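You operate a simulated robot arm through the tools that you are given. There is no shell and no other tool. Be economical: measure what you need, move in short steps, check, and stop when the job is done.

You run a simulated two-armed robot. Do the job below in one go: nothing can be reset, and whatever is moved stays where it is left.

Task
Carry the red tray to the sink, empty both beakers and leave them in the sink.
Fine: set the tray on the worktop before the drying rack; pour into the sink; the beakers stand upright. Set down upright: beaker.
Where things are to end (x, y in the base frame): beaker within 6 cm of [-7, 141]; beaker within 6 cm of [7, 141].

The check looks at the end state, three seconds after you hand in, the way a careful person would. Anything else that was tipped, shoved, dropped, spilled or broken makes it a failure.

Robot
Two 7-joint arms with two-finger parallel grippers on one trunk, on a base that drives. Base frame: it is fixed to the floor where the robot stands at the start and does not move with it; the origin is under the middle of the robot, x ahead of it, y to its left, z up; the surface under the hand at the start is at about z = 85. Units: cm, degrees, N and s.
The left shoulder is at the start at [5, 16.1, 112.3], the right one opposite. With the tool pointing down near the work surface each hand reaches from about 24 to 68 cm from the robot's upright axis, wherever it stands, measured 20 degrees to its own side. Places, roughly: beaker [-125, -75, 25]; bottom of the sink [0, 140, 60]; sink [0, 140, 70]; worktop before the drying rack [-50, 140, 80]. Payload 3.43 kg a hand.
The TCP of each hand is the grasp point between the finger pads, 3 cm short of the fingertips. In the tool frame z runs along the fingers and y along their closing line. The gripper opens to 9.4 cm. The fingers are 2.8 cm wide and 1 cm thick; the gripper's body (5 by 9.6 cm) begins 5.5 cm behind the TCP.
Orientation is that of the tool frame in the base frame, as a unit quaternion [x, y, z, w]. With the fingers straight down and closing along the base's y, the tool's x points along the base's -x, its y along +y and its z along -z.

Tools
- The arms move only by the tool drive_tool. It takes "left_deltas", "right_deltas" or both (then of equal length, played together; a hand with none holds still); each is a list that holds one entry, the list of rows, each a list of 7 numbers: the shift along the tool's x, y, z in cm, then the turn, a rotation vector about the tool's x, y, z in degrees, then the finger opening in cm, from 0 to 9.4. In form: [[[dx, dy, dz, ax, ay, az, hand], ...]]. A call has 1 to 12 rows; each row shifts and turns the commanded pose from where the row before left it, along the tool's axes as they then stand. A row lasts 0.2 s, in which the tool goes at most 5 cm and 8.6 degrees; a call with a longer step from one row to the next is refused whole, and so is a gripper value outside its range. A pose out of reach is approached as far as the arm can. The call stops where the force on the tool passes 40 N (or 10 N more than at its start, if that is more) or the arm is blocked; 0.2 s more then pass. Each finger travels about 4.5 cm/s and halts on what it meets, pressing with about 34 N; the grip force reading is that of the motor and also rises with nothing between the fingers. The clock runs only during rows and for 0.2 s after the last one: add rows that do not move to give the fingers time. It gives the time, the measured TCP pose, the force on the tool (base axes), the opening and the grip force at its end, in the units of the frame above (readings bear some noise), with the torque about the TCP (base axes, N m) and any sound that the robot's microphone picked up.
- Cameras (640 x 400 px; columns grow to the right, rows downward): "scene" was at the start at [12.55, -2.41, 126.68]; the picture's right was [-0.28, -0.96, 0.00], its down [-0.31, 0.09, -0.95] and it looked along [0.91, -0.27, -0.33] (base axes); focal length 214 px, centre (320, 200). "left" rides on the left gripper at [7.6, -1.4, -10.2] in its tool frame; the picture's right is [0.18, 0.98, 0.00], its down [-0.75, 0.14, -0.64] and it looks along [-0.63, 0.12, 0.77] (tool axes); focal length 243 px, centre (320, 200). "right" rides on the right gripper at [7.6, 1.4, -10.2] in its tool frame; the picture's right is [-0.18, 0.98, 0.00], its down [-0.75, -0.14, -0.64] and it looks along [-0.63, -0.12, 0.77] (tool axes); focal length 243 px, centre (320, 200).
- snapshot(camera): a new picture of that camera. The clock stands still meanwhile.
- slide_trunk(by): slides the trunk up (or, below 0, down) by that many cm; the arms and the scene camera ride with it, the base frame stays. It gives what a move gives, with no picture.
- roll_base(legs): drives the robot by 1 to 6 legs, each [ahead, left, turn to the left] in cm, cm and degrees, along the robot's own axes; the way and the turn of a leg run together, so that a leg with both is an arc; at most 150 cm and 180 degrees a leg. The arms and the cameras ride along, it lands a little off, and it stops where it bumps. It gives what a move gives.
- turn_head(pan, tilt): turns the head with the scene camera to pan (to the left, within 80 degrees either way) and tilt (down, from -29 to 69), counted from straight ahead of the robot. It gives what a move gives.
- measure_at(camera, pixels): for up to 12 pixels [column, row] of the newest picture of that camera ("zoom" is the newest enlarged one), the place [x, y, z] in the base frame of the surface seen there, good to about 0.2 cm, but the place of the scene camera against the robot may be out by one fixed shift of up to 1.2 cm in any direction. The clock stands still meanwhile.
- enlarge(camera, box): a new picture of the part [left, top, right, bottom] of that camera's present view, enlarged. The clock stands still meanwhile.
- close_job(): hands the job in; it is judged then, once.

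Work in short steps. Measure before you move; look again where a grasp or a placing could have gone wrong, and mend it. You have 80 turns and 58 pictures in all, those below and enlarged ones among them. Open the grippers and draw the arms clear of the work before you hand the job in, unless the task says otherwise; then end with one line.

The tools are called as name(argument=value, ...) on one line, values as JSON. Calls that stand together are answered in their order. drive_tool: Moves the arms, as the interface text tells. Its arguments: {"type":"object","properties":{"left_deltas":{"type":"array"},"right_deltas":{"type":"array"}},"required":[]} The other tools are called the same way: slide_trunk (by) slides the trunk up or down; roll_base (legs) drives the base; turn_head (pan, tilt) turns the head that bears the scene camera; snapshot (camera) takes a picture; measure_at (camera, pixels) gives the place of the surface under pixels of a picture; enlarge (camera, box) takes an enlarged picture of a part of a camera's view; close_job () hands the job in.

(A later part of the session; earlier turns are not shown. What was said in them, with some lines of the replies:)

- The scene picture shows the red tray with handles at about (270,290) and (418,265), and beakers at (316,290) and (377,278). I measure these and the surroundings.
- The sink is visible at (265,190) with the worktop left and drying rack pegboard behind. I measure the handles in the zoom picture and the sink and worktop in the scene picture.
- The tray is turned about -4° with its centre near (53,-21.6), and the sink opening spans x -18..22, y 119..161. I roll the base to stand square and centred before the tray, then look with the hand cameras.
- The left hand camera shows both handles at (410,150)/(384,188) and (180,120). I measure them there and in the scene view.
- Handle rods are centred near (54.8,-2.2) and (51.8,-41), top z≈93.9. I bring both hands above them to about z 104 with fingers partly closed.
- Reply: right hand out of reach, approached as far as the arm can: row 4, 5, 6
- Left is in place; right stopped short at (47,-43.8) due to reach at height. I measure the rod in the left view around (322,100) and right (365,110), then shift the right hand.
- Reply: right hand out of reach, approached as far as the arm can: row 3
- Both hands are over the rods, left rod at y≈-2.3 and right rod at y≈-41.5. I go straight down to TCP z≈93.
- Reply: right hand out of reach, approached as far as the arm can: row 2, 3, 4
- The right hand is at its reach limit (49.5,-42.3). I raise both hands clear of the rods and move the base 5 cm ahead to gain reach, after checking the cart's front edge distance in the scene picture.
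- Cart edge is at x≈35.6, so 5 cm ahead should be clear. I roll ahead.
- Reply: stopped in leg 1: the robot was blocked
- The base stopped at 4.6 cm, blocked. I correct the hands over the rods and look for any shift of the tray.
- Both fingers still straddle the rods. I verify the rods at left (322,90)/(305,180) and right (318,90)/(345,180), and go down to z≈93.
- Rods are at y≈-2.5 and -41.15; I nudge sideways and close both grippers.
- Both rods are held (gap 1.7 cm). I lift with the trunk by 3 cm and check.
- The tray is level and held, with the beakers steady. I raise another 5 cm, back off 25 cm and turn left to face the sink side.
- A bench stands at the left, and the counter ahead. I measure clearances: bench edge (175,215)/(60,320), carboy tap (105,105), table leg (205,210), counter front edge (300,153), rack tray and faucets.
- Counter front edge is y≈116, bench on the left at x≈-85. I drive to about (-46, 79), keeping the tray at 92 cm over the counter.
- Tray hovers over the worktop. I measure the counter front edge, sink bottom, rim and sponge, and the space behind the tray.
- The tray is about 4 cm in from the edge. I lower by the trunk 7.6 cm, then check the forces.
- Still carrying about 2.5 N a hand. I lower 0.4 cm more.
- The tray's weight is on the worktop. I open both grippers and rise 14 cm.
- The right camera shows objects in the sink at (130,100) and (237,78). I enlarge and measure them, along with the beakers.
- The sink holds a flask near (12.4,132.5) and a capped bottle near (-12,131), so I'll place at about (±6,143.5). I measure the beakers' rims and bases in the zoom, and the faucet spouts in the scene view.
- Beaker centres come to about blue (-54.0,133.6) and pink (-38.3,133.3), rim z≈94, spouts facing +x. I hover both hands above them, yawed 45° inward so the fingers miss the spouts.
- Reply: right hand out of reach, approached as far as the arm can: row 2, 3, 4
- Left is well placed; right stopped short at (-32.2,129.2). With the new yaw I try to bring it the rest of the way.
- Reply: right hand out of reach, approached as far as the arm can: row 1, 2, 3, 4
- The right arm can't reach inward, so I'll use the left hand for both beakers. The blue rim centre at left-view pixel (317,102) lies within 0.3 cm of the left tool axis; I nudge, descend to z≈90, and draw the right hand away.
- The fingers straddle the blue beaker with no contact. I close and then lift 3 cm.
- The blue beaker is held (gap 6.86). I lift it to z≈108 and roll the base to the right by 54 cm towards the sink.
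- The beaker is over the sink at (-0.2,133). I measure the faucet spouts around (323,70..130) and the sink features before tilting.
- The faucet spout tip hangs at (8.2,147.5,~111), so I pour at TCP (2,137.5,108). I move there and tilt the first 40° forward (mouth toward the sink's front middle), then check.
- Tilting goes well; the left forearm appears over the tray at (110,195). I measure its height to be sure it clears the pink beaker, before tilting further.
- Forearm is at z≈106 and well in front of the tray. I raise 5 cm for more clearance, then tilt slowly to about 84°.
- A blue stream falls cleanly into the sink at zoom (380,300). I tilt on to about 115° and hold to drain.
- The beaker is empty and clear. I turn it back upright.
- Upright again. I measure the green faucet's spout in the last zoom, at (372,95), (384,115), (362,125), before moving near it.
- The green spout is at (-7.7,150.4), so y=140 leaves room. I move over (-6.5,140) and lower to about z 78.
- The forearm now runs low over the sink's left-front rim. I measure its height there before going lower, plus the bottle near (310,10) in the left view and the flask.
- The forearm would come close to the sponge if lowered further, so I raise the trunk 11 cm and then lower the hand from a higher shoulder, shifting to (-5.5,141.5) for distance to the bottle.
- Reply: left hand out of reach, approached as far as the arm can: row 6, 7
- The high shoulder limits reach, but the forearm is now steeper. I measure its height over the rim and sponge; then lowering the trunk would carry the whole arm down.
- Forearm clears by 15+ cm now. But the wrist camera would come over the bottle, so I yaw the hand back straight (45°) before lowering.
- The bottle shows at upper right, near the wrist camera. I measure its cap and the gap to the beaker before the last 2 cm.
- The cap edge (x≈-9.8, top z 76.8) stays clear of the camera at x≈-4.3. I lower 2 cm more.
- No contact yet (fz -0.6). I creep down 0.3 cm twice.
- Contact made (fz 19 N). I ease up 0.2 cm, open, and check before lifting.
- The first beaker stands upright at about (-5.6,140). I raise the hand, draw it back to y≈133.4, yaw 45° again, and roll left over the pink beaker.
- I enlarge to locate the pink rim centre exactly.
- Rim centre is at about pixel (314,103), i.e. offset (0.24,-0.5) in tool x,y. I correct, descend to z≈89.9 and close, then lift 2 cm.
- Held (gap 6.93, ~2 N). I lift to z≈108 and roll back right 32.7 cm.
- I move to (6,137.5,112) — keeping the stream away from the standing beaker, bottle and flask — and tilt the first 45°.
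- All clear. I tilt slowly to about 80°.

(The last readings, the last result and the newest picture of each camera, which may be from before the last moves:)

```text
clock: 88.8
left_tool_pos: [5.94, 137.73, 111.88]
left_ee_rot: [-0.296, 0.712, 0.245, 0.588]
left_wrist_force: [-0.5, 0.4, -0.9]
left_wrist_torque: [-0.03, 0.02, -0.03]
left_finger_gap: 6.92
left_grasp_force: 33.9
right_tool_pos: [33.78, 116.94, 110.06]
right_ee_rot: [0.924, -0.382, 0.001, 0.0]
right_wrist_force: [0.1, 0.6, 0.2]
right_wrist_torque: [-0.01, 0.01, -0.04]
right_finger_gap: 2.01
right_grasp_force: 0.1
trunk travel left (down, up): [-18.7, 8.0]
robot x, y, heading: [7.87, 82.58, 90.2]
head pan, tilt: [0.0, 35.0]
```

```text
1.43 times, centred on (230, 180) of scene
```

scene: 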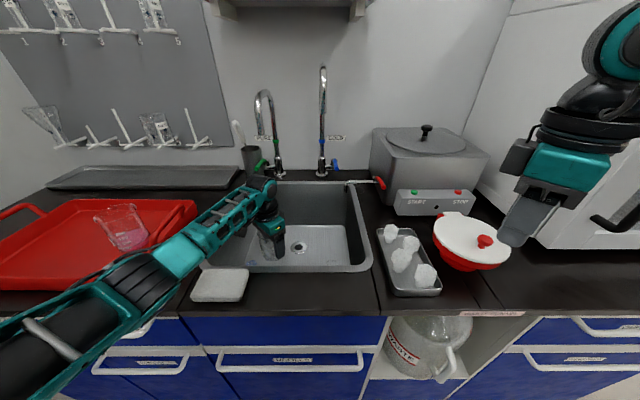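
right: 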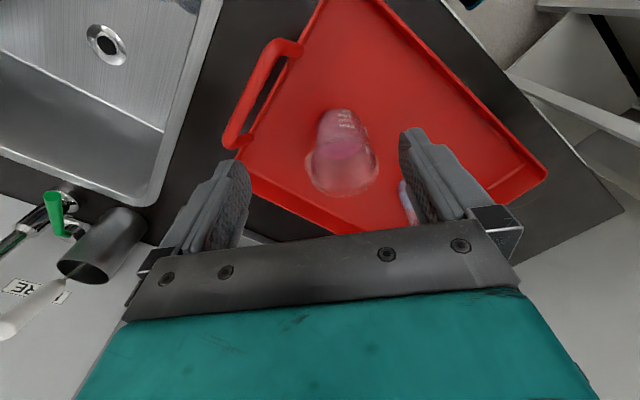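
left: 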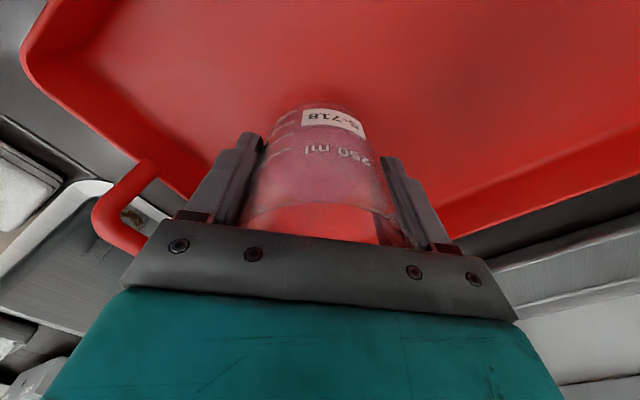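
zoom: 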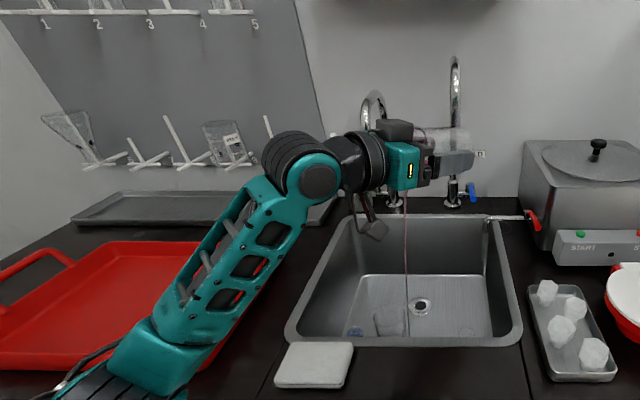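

The pink stream falls in the sink, to the right of and in front of the standing beaker. I tilt on to about 115° and hold.

drive_tool(left_deltas=[[[0, 0, 0, 0, -4, 0, 5], [0, 0, 0, 0, -4, 0, 5], [0, 0, 0, 0, -4, 0, 5], [0, 0, 0, 0, -5, 0, 5], [0, 0, 0, 0, -5, 0, 5], [0, 0, 0, 0, -6, 0, 5], [0, 0, 0, 0, -8, 0, 5], [0, 0, 0, 0, 0, 0, 5], [0, 0, 0, 0, 0, 0, 5], [0, 0, 0, 0, 0, 0, 5], [0, 0, 0, 0, 0, 0, 5], [0, 0, 0, 0, 0, 0, 5]]])

enlarge(camera="scene", box=[180, 40, 400, 300])

```text
clock: 91.4
left_tool_pos: [6.01, 137.78, 111.91]
left_ee_rot: [-0.207, 0.495, 0.324, 0.779]
left_wrist_force: [-0.8, -0.2, -0.7]
left_wrist_torque: [0.04, -0.01, 0.01]
left_finger_gap: 6.92
left_grasp_force: 34.4
right_tool_pos: [33.75, 117.01, 110.0]
right_ee_rot: [0.924, -0.382, 0.0, 0.0]
right_wrist_force: [-0.3, -0.5, -0.4]
right_wrist_torque: [-0.01, -0.03, 0.0]
right_finger_gap: 2.0
right_grasp_force: 0.1
trunk travel left (down, up): [-18.7, 8.0]
robot x, y, heading: [7.81, 82.5, 90.4]
head pan, tilt: [0.0, 35.0]
```

```text
1.54 times, centred on (290, 170) of scene
```

zoom: 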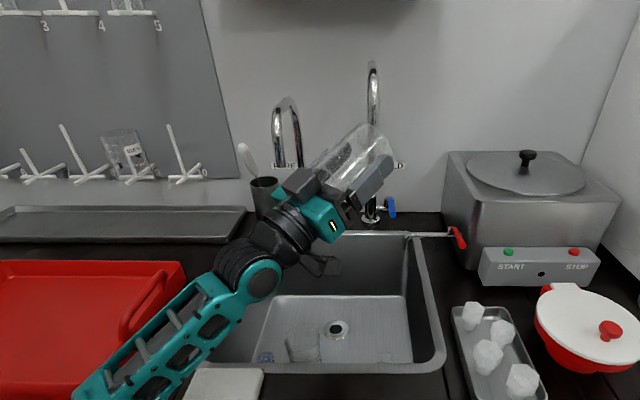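

It is empty. I turn it back upright.

drive_tool(left_deltas=[[[0, 0, 0, 0, 8, 0, 5], [0, 0, 0, 0, 8, 0, 5], [0, 0, 0, 0, 8, 0, 5], [0, 0, 0, 0, 8, 0, 5], [0, 0, 0, 0, 8, 0, 5], [0, 0, 0, 0, 8, 0, 5], [0, 0, 0, 0, 8, 0, 5], [0, 0, 0, 0, 8, 0, 5], [0, 0, 0, 0, 8, 0, 5], [0, 0, 0, 0, 8, 0, 5], [0, 0, 0, 0, 8, 0, 5], [0, 0, 0, 0, 8, 0, 5]]])

drive_tool(left_deltas=[[[0, 0, 0, 0, 8, 0, 5], [0, 0, 0, 0, 8, 0, 5], [0, 0, 0, 0, 3, 0, 5], [0, 0, 0, 0, 0, -7.5, 5], [0, 0, 0, 0, 0, -7.5, 5], [0, 0, 0, 0, 0, -7.5, 5], [0, 0, 0, 0, 0, -7.5, 5], [0, 0, 0, 0, 0, -7.5, 5], [0, 0, 0, 0, 0, -7.5, 5], [0, 0, 0, 0, 0, 0, 5]]])

```text
clock: 94.0
left_tool_pos: [5.88, 137.75, 111.71]
left_ee_rot: [-0.379, 0.911, 0.062, 0.151]
left_wrist_force: [0.1, -0.6, -0.9]
left_wrist_torque: [0.0, -0.01, -0.02]
left_finger_gap: 6.89
left_grasp_force: 34.1
right_tool_pos: [33.79, 117.01, 110.05]
right_ee_rot: [0.924, -0.382, 0.0, 0.0]
right_wrist_force: [-0.1, -0.7, -0.2]
right_wrist_torque: [0.01, 0.01, -0.03]
right_finger_gap: 1.98
right_grasp_force: 0.1
trunk travel left (down, up): [-18.7, 8.0]
robot x, y, heading: [7.78, 82.49, 90.5]
head pan, tilt: [0.0, 35.0]
```

```text
clock: 96.2
left_tool_pos: [5.79, 137.79, 111.78]
left_ee_rot: [0.709, -0.705, 0.0, 0.001]
left_wrist_force: [0.0, 0.6, -1.5]
left_wrist_torque: [0.0, -0.02, 0.03]
left_finger_gap: 6.89
left_grasp_force: 34.1
right_tool_pos: [33.66, 116.93, 110.21]
right_ee_rot: [0.924, -0.382, 0.0, 0.0]
right_wrist_force: [-0.5, 0.3, 0.1]
right_wrist_torque: [0.01, 0.01, -0.01]
right_finger_gap: 1.99
right_grasp_force: 0.0
trunk travel left (down, up): [-18.7, 8.0]
robot x, y, heading: [7.72, 82.56, 90.1]
head pan, tilt: [0.0, 35.0]
```

Upright, but with straight yaw the wrist camera would come over the flask, so I yaw back 45°, lower in front to z≈82.

drive_tool(left_deltas=[[[0, 0, 0, 0, 0, 7.5, 5], [0, 0, 0, 0, 0, 7.5, 5], [0, 0, 0, 0, 0, 7.5, 5], [0, 0, 0, 0, 0, 7.5, 5], [0, 0, 0, 0, 0, 7.5, 5], [0, 0, 0, 0, 0, 7.5, 5], [0, 0, 4.5, 0, 0, 0, 5], [0, 0, 4.5, 0, 0, 0, 5], [0, 0, 4.5, 0, 0, 0, 5], [0, 0, 4.5, 0, 0, 0, 5], [0, 0, 4.5, 0, 0, 0, 5], [0, 0, 4.5, 0, 0, 0, 5]]])

drive_tool(left_deltas=[[[0, 0, 1.5, 0, 0, 0, 5], [-0.8, 1.18, 0, 0, 0, 0, 5], [-0.8, 1.18, 0, 0, 0, 0, 5], [-0.8, 1.18, 0, 0, 0, 0, 5], [0, 0, 0, 0, 0, 0, 5]]])

enlarge(camera="scene", box=[120, 120, 400, 300])

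snapshot(camera="left")

```text
clock: 98.8
left_tool_pos: [6.01, 137.64, 84.82]
left_ee_rot: [-0.384, 0.923, 0.001, 0.0]
left_wrist_force: [0.1, 0.0, -1.1]
left_wrist_torque: [0.01, 0.03, 0.02]
left_finger_gap: 6.91
left_grasp_force: 34.1
right_tool_pos: [33.7, 116.87, 110.13]
right_ee_rot: [0.924, -0.382, 0.001, 0.0]
right_wrist_force: [0.0, -0.4, 0.2]
right_wrist_torque: [0.0, 0.01, -0.01]
right_finger_gap: 1.97
right_grasp_force: 0.0
trunk travel left (down, up): [-18.7, 8.0]
robot x, y, heading: [7.34, 82.85, 90.3]
head pan, tilt: [0.0, 35.0]
```

```text
clock: 100.0
left_tool_pos: [5.14, 141.99, 83.25]
left_ee_rot: [-0.384, 0.923, 0.001, -0.001]
left_wrist_force: [-0.1, -0.6, -0.8]
left_wrist_torque: [0.0, 0.0, 0.03]
left_finger_gap: 6.92
left_grasp_force: 34.2
right_tool_pos: [33.72, 116.89, 110.06]
right_ee_rot: [0.924, -0.382, 0.001, 0.0]
right_wrist_force: [0.8, 0.3, 0.7]
right_wrist_torque: [0.0, -0.01, -0.01]
right_finger_gap: 2.01
right_grasp_force: 0.1
trunk travel left (down, up): [-18.7, 8.0]
robot x, y, heading: [7.46, 82.55, 90.2]
head pan, tilt: [0.0, 35.0]
```

```text
2.22 times, centred on (260, 210) of scene
```

zoom: 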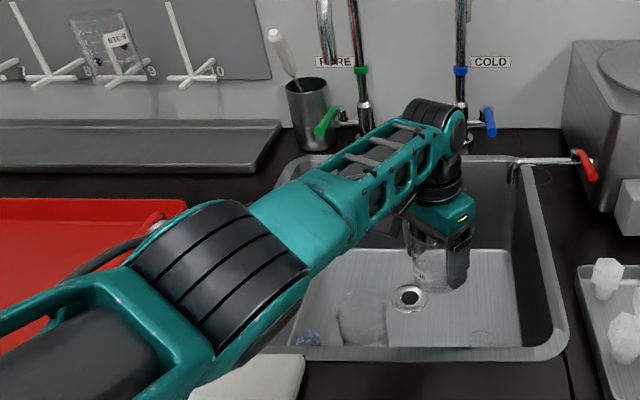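

```text
5 pictures are left
```

left: 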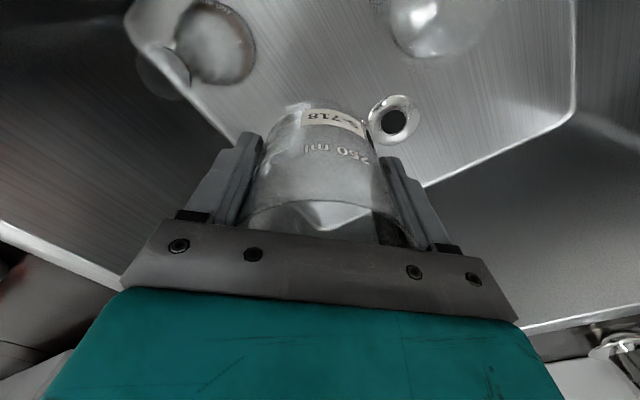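

Both beakers look empty; the position over (5.1,142) is clear of the flask (210,40) and the standing beaker. I lower with the arm to z≈70.5 at the same trunk height as before.

drive_tool(left_deltas=[[[0, 0, 3, 0, 0, 0, 5], [0, 0, 3, 0, 0, 0, 5], [0, 0, 3, 0, 0, 0, 5], [0, 0, 2, 0, 0, 0, 5], [0, 0, 1.7, 0, 0, 0, 5], [0, 0, 0, 0, 0, 0, 5]]])

measure_at(camera="zoom", pixels=[[350, 235], [300, 290], [320, 250], [262, 340], [480, 340], [360, 300], [340, 320]])

```text
clock: 101.4
left_tool_pos: [3.63, 138.7, 71.68]
left_ee_rot: [-0.386, 0.923, -0.001, 0.0]
left_wrist_force: [0.1, 0.9, -0.8]
left_wrist_torque: [0.02, -0.01, 0.04]
left_finger_gap: 6.94
left_grasp_force: 34.4
left hand out of reach, approached as far as the arm can: row 1, 2, 3, 4, 5
right_tool_pos: [33.73, 116.95, 110.0]
right_ee_rot: [0.925, -0.381, 0.0, -0.001]
right_wrist_force: [0.2, -0.4, -0.6]
right_wrist_torque: [0.0, -0.01, -0.01]
right_finger_gap: 1.99
right_grasp_force: 0.1
trunk travel left (down, up): [-18.7, 8.0]
robot x, y, heading: [7.7, 82.54, 90.2]
head pan, tilt: [0.0, 35.0]
```

```text
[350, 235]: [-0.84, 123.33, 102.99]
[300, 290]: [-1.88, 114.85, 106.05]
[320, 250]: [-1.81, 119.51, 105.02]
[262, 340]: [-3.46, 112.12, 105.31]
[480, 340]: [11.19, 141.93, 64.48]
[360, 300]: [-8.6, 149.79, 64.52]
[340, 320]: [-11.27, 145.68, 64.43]
```

The arm drifted to (3.6,138.7) at its reach limit, without contact. I go back up, return to (5.2,142), and lower with the trunk instead (forearm is at z≥102 there, leaving clearance).

drive_tool(left_deltas=[[[0, 0, -4, 0, 0, 0, 5], [0, 0, -4, 0, 0, 0, 5], [0, 0, -3.3, 0, 0, 0, 5], [-1.1, 0.36, 0, 0, 0, 0, 5], [-1.1, 0.36, 0, 0, 0, 0, 5], [-1.1, 0.36, 0, 0, 0, 0, 5], [0, 0, 0, 0, 0, 0, 5]]])

slide_trunk(by=-8)

enlarge(camera="scene", box=[120, 120, 400, 300])

```text
clock: 103.0
left_tool_pos: [5.04, 142.05, 82.13]
left_ee_rot: [-0.385, 0.923, 0.0, 0.0]
left_wrist_force: [0.4, 0.0, -0.4]
left_wrist_torque: [0.0, 0.0, -0.01]
left_finger_gap: 6.9
left_grasp_force: 33.6
left hand out of reach, approached as far as the arm can: row 1, 2, 3, 4, 5, 6
right_tool_pos: [33.76, 116.89, 110.02]
right_ee_rot: [0.924, -0.382, 0.001, 0.001]
right_wrist_force: [0.0, -0.6, -0.2]
right_wrist_torque: [-0.02, -0.01, 0.0]
right_finger_gap: 1.99
right_grasp_force: 0.0
trunk travel left (down, up): [-18.7, 8.0]
robot x, y, heading: [7.28, 82.57, 90.2]
head pan, tilt: [0.0, 35.0]
```

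```text
clock: 104.2
left_tool_pos: [5.08, 142.0, 74.1]
left_ee_rot: [-0.385, 0.923, 0.0, 0.0]
left_wrist_force: [0.3, -0.1, -1.3]
left_wrist_torque: [-0.03, 0.02, 0.0]
left_finger_gap: 6.93
left_grasp_force: 33.9
right_tool_pos: [33.7, 116.79, 102.01]
right_ee_rot: [0.924, -0.382, 0.001, 0.0]
right_wrist_force: [0.2, 0.1, 0.0]
right_wrist_torque: [0.01, -0.03, -0.02]
right_finger_gap: 1.95
right_grasp_force: 0.0
trunk travel left (down, up): [-10.7, 16.0]
robot x, y, heading: [7.79, 82.49, 90.4]
head pan, tilt: [0.0, 35.0]
```

```text
2.22 times, centred on (260, 210) of scene
```

zoom: 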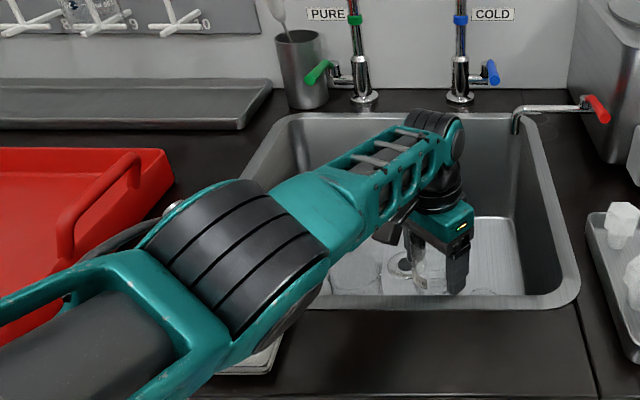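

I measure the forearm and elbow clearance, and the pot below the right hand; I also raise the right hand 8 cm before lowering further.

measure_at(camera="zoom", pixels=[[355, 245], [325, 280], [300, 310], [250, 350], [375, 215], [265, 360], [400, 225]])

drive_tool(right_deltas=[[[1, 0, -3, 0, 0, 0, 2], [1, 0, -3, 0, 0, 0, 2], [0, 0, -2, 0, 0, 0, 2]]])

```text
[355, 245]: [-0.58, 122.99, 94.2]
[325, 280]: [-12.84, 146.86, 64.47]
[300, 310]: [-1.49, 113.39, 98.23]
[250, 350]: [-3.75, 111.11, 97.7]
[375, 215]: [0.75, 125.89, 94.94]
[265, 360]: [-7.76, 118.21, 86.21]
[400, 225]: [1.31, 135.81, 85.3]
```

```text
clock: 105.0
left_tool_pos: [5.02, 142.08, 73.98]
left_ee_rot: [-0.384, 0.923, 0.0, -0.001]
left_wrist_force: [0.2, -0.9, -1.5]
left_wrist_torque: [-0.02, -0.04, 0.01]
left_finger_gap: 6.93
left_grasp_force: 34.0
right_tool_pos: [35.07, 115.54, 110.2]
right_ee_rot: [0.924, -0.382, 0.001, 0.0]
right_wrist_force: [0.8, 0.2, 0.4]
right_wrist_torque: [-0.03, 0.02, -0.01]
right_finger_gap: 2.0
right_grasp_force: 0.0
trunk travel left (down, up): [-10.7, 16.0]
robot x, y, heading: [7.65, 82.6, 90.1]
head pan, tilt: [0.0, 35.0]
```

Clearance after another 4.5 cm is still about 4 cm to rim and sponge. I lower 4 cm, then creep.

slide_trunk(by=-4)

slide_trunk(by=-0.4)

```text
clock: 105.8
left_tool_pos: [4.99, 142.1, 70.12]
left_ee_rot: [-0.385, 0.923, 0.0, 0.0]
left_wrist_force: [0.1, 0.1, -0.9]
left_wrist_torque: [-0.03, 0.01, -0.02]
left_finger_gap: 6.92
left_grasp_force: 33.6
right_tool_pos: [35.09, 115.66, 106.12]
right_ee_rot: [0.924, -0.381, 0.0, 0.001]
right_wrist_force: [-0.1, -0.2, 0.1]
right_wrist_torque: [-0.02, -0.01, 0.0]
right_finger_gap: 2.01
right_grasp_force: 0.1
trunk travel left (down, up): [-6.7, 20.0]
robot x, y, heading: [7.65, 82.66, 90.2]
head pan, tilt: [0.0, 35.0]
```

```text
clock: 106.3
left_tool_pos: [5.13, 141.96, 69.72]
left_ee_rot: [-0.385, 0.923, 0.0, 0.001]
left_wrist_force: [-0.5, -0.9, -1.0]
left_wrist_torque: [-0.01, 0.02, 0.0]
left_finger_gap: 6.92
left_grasp_force: 34.0
right_tool_pos: [35.15, 115.54, 105.62]
right_ee_rot: [0.924, -0.382, 0.0, 0.0]
right_wrist_force: [0.2, 0.6, 0.9]
right_wrist_torque: [0.05, 0.02, 0.0]
right_finger_gap: 2.0
right_grasp_force: 0.0
trunk travel left (down, up): [-6.3, 20.4]
robot x, y, heading: [7.39, 82.97, 90.3]
head pan, tilt: [0.0, 35.0]
```

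Not yet touching (fz -1). I creep 0.25 cm more.

slide_trunk(by=-0.25)

```text
clock: 106.8
left_tool_pos: [5.02, 142.1, 69.59]
left_ee_rot: [-0.384, 0.923, 0.001, 0.001]
left_wrist_force: [-0.1, -1.8, 7.7]
left_wrist_torque: [-0.29, 0.14, 0.02]
left_finger_gap: 6.92
left_grasp_force: 33.9
right_tool_pos: [35.14, 115.62, 105.42]
right_ee_rot: [0.924, -0.382, 0.0, 0.0]
right_wrist_force: [-0.1, -0.4, 0.5]
right_wrist_torque: [0.0, 0.03, 0.02]
right_finger_gap: 2.04
right_grasp_force: 0.0
trunk travel left (down, up): [-6.1, 20.6]
robot x, y, heading: [7.83, 82.41, 90.0]
head pan, tilt: [0.0, 35.0]
```

The beaker rests on the sink bottom. I open, then rise with the trunk and look.

drive_tool(left_deltas=[[[0, 0, 0, 0, 0, 0, 7.3], [0, 0, 0, 0, 0, 0, 8.2], [0, 0, 0, 0, 0, 0, 9], [0, 0, 0, 0, 0, 0, 9], [0, 0, 0, 0, 0, 0, 9]]])

slide_trunk(by=13)

snapshot(camera="left")

```text
clock: 108.0
left_tool_pos: [5.0, 142.03, 69.4]
left_ee_rot: [-0.385, 0.923, -0.001, 0.0]
left_wrist_force: [0.3, 0.0, 0.2]
left_wrist_torque: [0.04, -0.01, -0.03]
left_finger_gap: 8.98
left_grasp_force: 0.1
right_tool_pos: [35.16, 115.48, 105.39]
right_ee_rot: [0.924, -0.382, 0.0, 0.0]
right_wrist_force: [0.3, 0.1, 0.4]
right_wrist_torque: [-0.03, 0.02, 0.0]
right_finger_gap: 1.98
right_grasp_force: 0.1
trunk travel left (down, up): [-6.1, 20.6]
robot x, y, heading: [7.78, 82.46, 90.6]
head pan, tilt: [0.0, 35.0]
```

```text
clock: 109.6
left_tool_pos: [5.05, 142.02, 82.35]
left_ee_rot: [-0.385, 0.923, -0.001, 0.0]
left_wrist_force: [0.0, 0.0, -0.2]
left_wrist_torque: [0.0, 0.0, -0.02]
left_finger_gap: 9.0
left_grasp_force: 0.0
right_tool_pos: [35.13, 115.55, 118.44]
right_ee_rot: [0.924, -0.381, 0.0, 0.0]
right_wrist_force: [0.3, -0.4, 0.7]
right_wrist_torque: [-0.01, 0.0, -0.02]
right_finger_gap: 1.99
right_grasp_force: 0.0
trunk travel left (down, up): [-19.1, 7.6]
robot x, y, heading: [7.36, 82.61, 90.0]
head pan, tilt: [0.0, 35.0]
```

```text
3 pictures are left
```

left: 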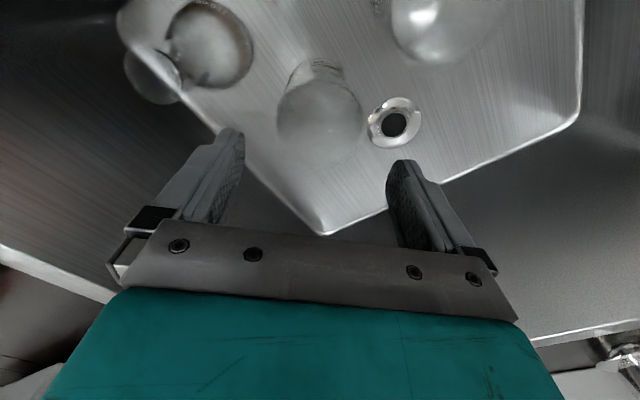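

Both beakers stand upright in the sink. I draw the left hand back and up, then back the base off and take a last look.

drive_tool(left_deltas=[[[1.5, 0, -2, 0, 0, 0, 9], [2, 0, -3, 0, 0, 0, 9], [2, 0, -4, 0, 0, 0, 9], [1, 0, -4, 0, 0, 0, 9], [0, 0, -4, 0, 0, 0, 9], [0, 0, -4, 0, 0, 0, 9], [0, 0, -3, 0, 0, 0, 9], [0, 0, 0, 0, 0, 0, 9]]], right_deltas=[[[0, 0, 0, 0, 0, 0, 4], [0, 0, 0, 0, 0, 0, 6], [0, 0, 0, 0, 0, 0, 8], [0, 0, 0, 0, 0, 0, 9], [0, 0, 0, 0, 0, 0, 9], [0, 0, 0, 0, 0, 0, 9], [0, 0, 0, 0, 0, 0, 9], [0, 0, 0, 0, 0, 0, 9]]])

roll_base(legs=[[-30, 0, 0]])

turn_head(pan=18, tilt=30)

snapshot(camera="scene")

```text
clock: 111.4
left_tool_pos: [0.61, 137.5, 106.41]
left_ee_rot: [-0.385, 0.923, 0.0, 0.0]
left_wrist_force: [0.3, -0.1, 0.2]
left_wrist_torque: [-0.05, -0.03, 0.01]
left_finger_gap: 8.99
left_grasp_force: 0.0
right_tool_pos: [35.14, 115.59, 118.47]
right_ee_rot: [0.924, -0.382, 0.001, 0.0]
right_wrist_force: [0.7, 0.7, -0.7]
right_wrist_torque: [0.02, 0.01, 0.01]
right_finger_gap: 9.02
right_grasp_force: 0.1
trunk travel left (down, up): [-19.1, 7.6]
robot x, y, heading: [7.67, 82.33, 90.2]
head pan, tilt: [0.0, 35.0]
```

```text
clock: 113.5
left_tool_pos: [0.69, 107.5, 106.38]
left_ee_rot: [-0.385, 0.923, 0.0, -0.001]
left_wrist_force: [-0.5, -0.2, 0.4]
left_wrist_torque: [0.01, 0.02, 0.04]
left_finger_gap: 8.99
left_grasp_force: 0.0
right_tool_pos: [35.15, 85.59, 118.32]
right_ee_rot: [0.924, -0.382, -0.001, 0.0]
right_wrist_force: [0.2, -1.2, -0.2]
right_wrist_torque: [0.04, -0.04, -0.04]
right_finger_gap: 9.0
right_grasp_force: 0.2
trunk travel left (down, up): [-19.1, 7.6]
robot x, y, heading: [7.93, 52.52, 90.3]
head pan, tilt: [0.0, 35.0]
```

```text
clock: 114.3
left_tool_pos: [0.77, 107.61, 106.42]
left_ee_rot: [-0.385, 0.923, 0.0, 0.0]
left_wrist_force: [-0.4, 0.1, 0.0]
left_wrist_torque: [-0.01, 0.02, 0.0]
left_finger_gap: 8.98
left_grasp_force: 0.0
right_tool_pos: [35.28, 85.57, 118.4]
right_ee_rot: [0.924, -0.382, 0.0, 0.0]
right_wrist_force: [-1.2, -0.5, 0.1]
right_wrist_torque: [0.02, -0.01, 0.0]
right_finger_gap: 9.0
right_grasp_force: 0.0
trunk travel left (down, up): [-19.1, 7.6]
robot x, y, heading: [7.4, 52.88, 90.3]
head pan, tilt: [18.0, 30.0]
```

```text
2 pictures are left
```

scene: 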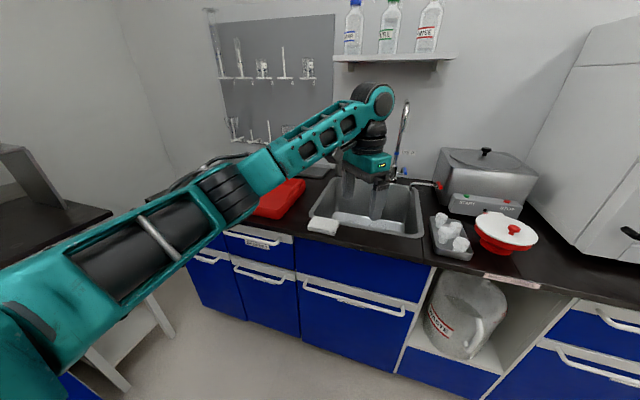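

The sponge, tray and other items are undisturbed, both arms are clear and the grippers are open. I hand the job in.

close_job()

```text
The job is handed in.
```

I set the red tray on the worktop before the drying rack, emptied both beakers into the sink, and left them standing upright there at about (-5.6, 140) and (5, 142), both within the 6 cm limits.
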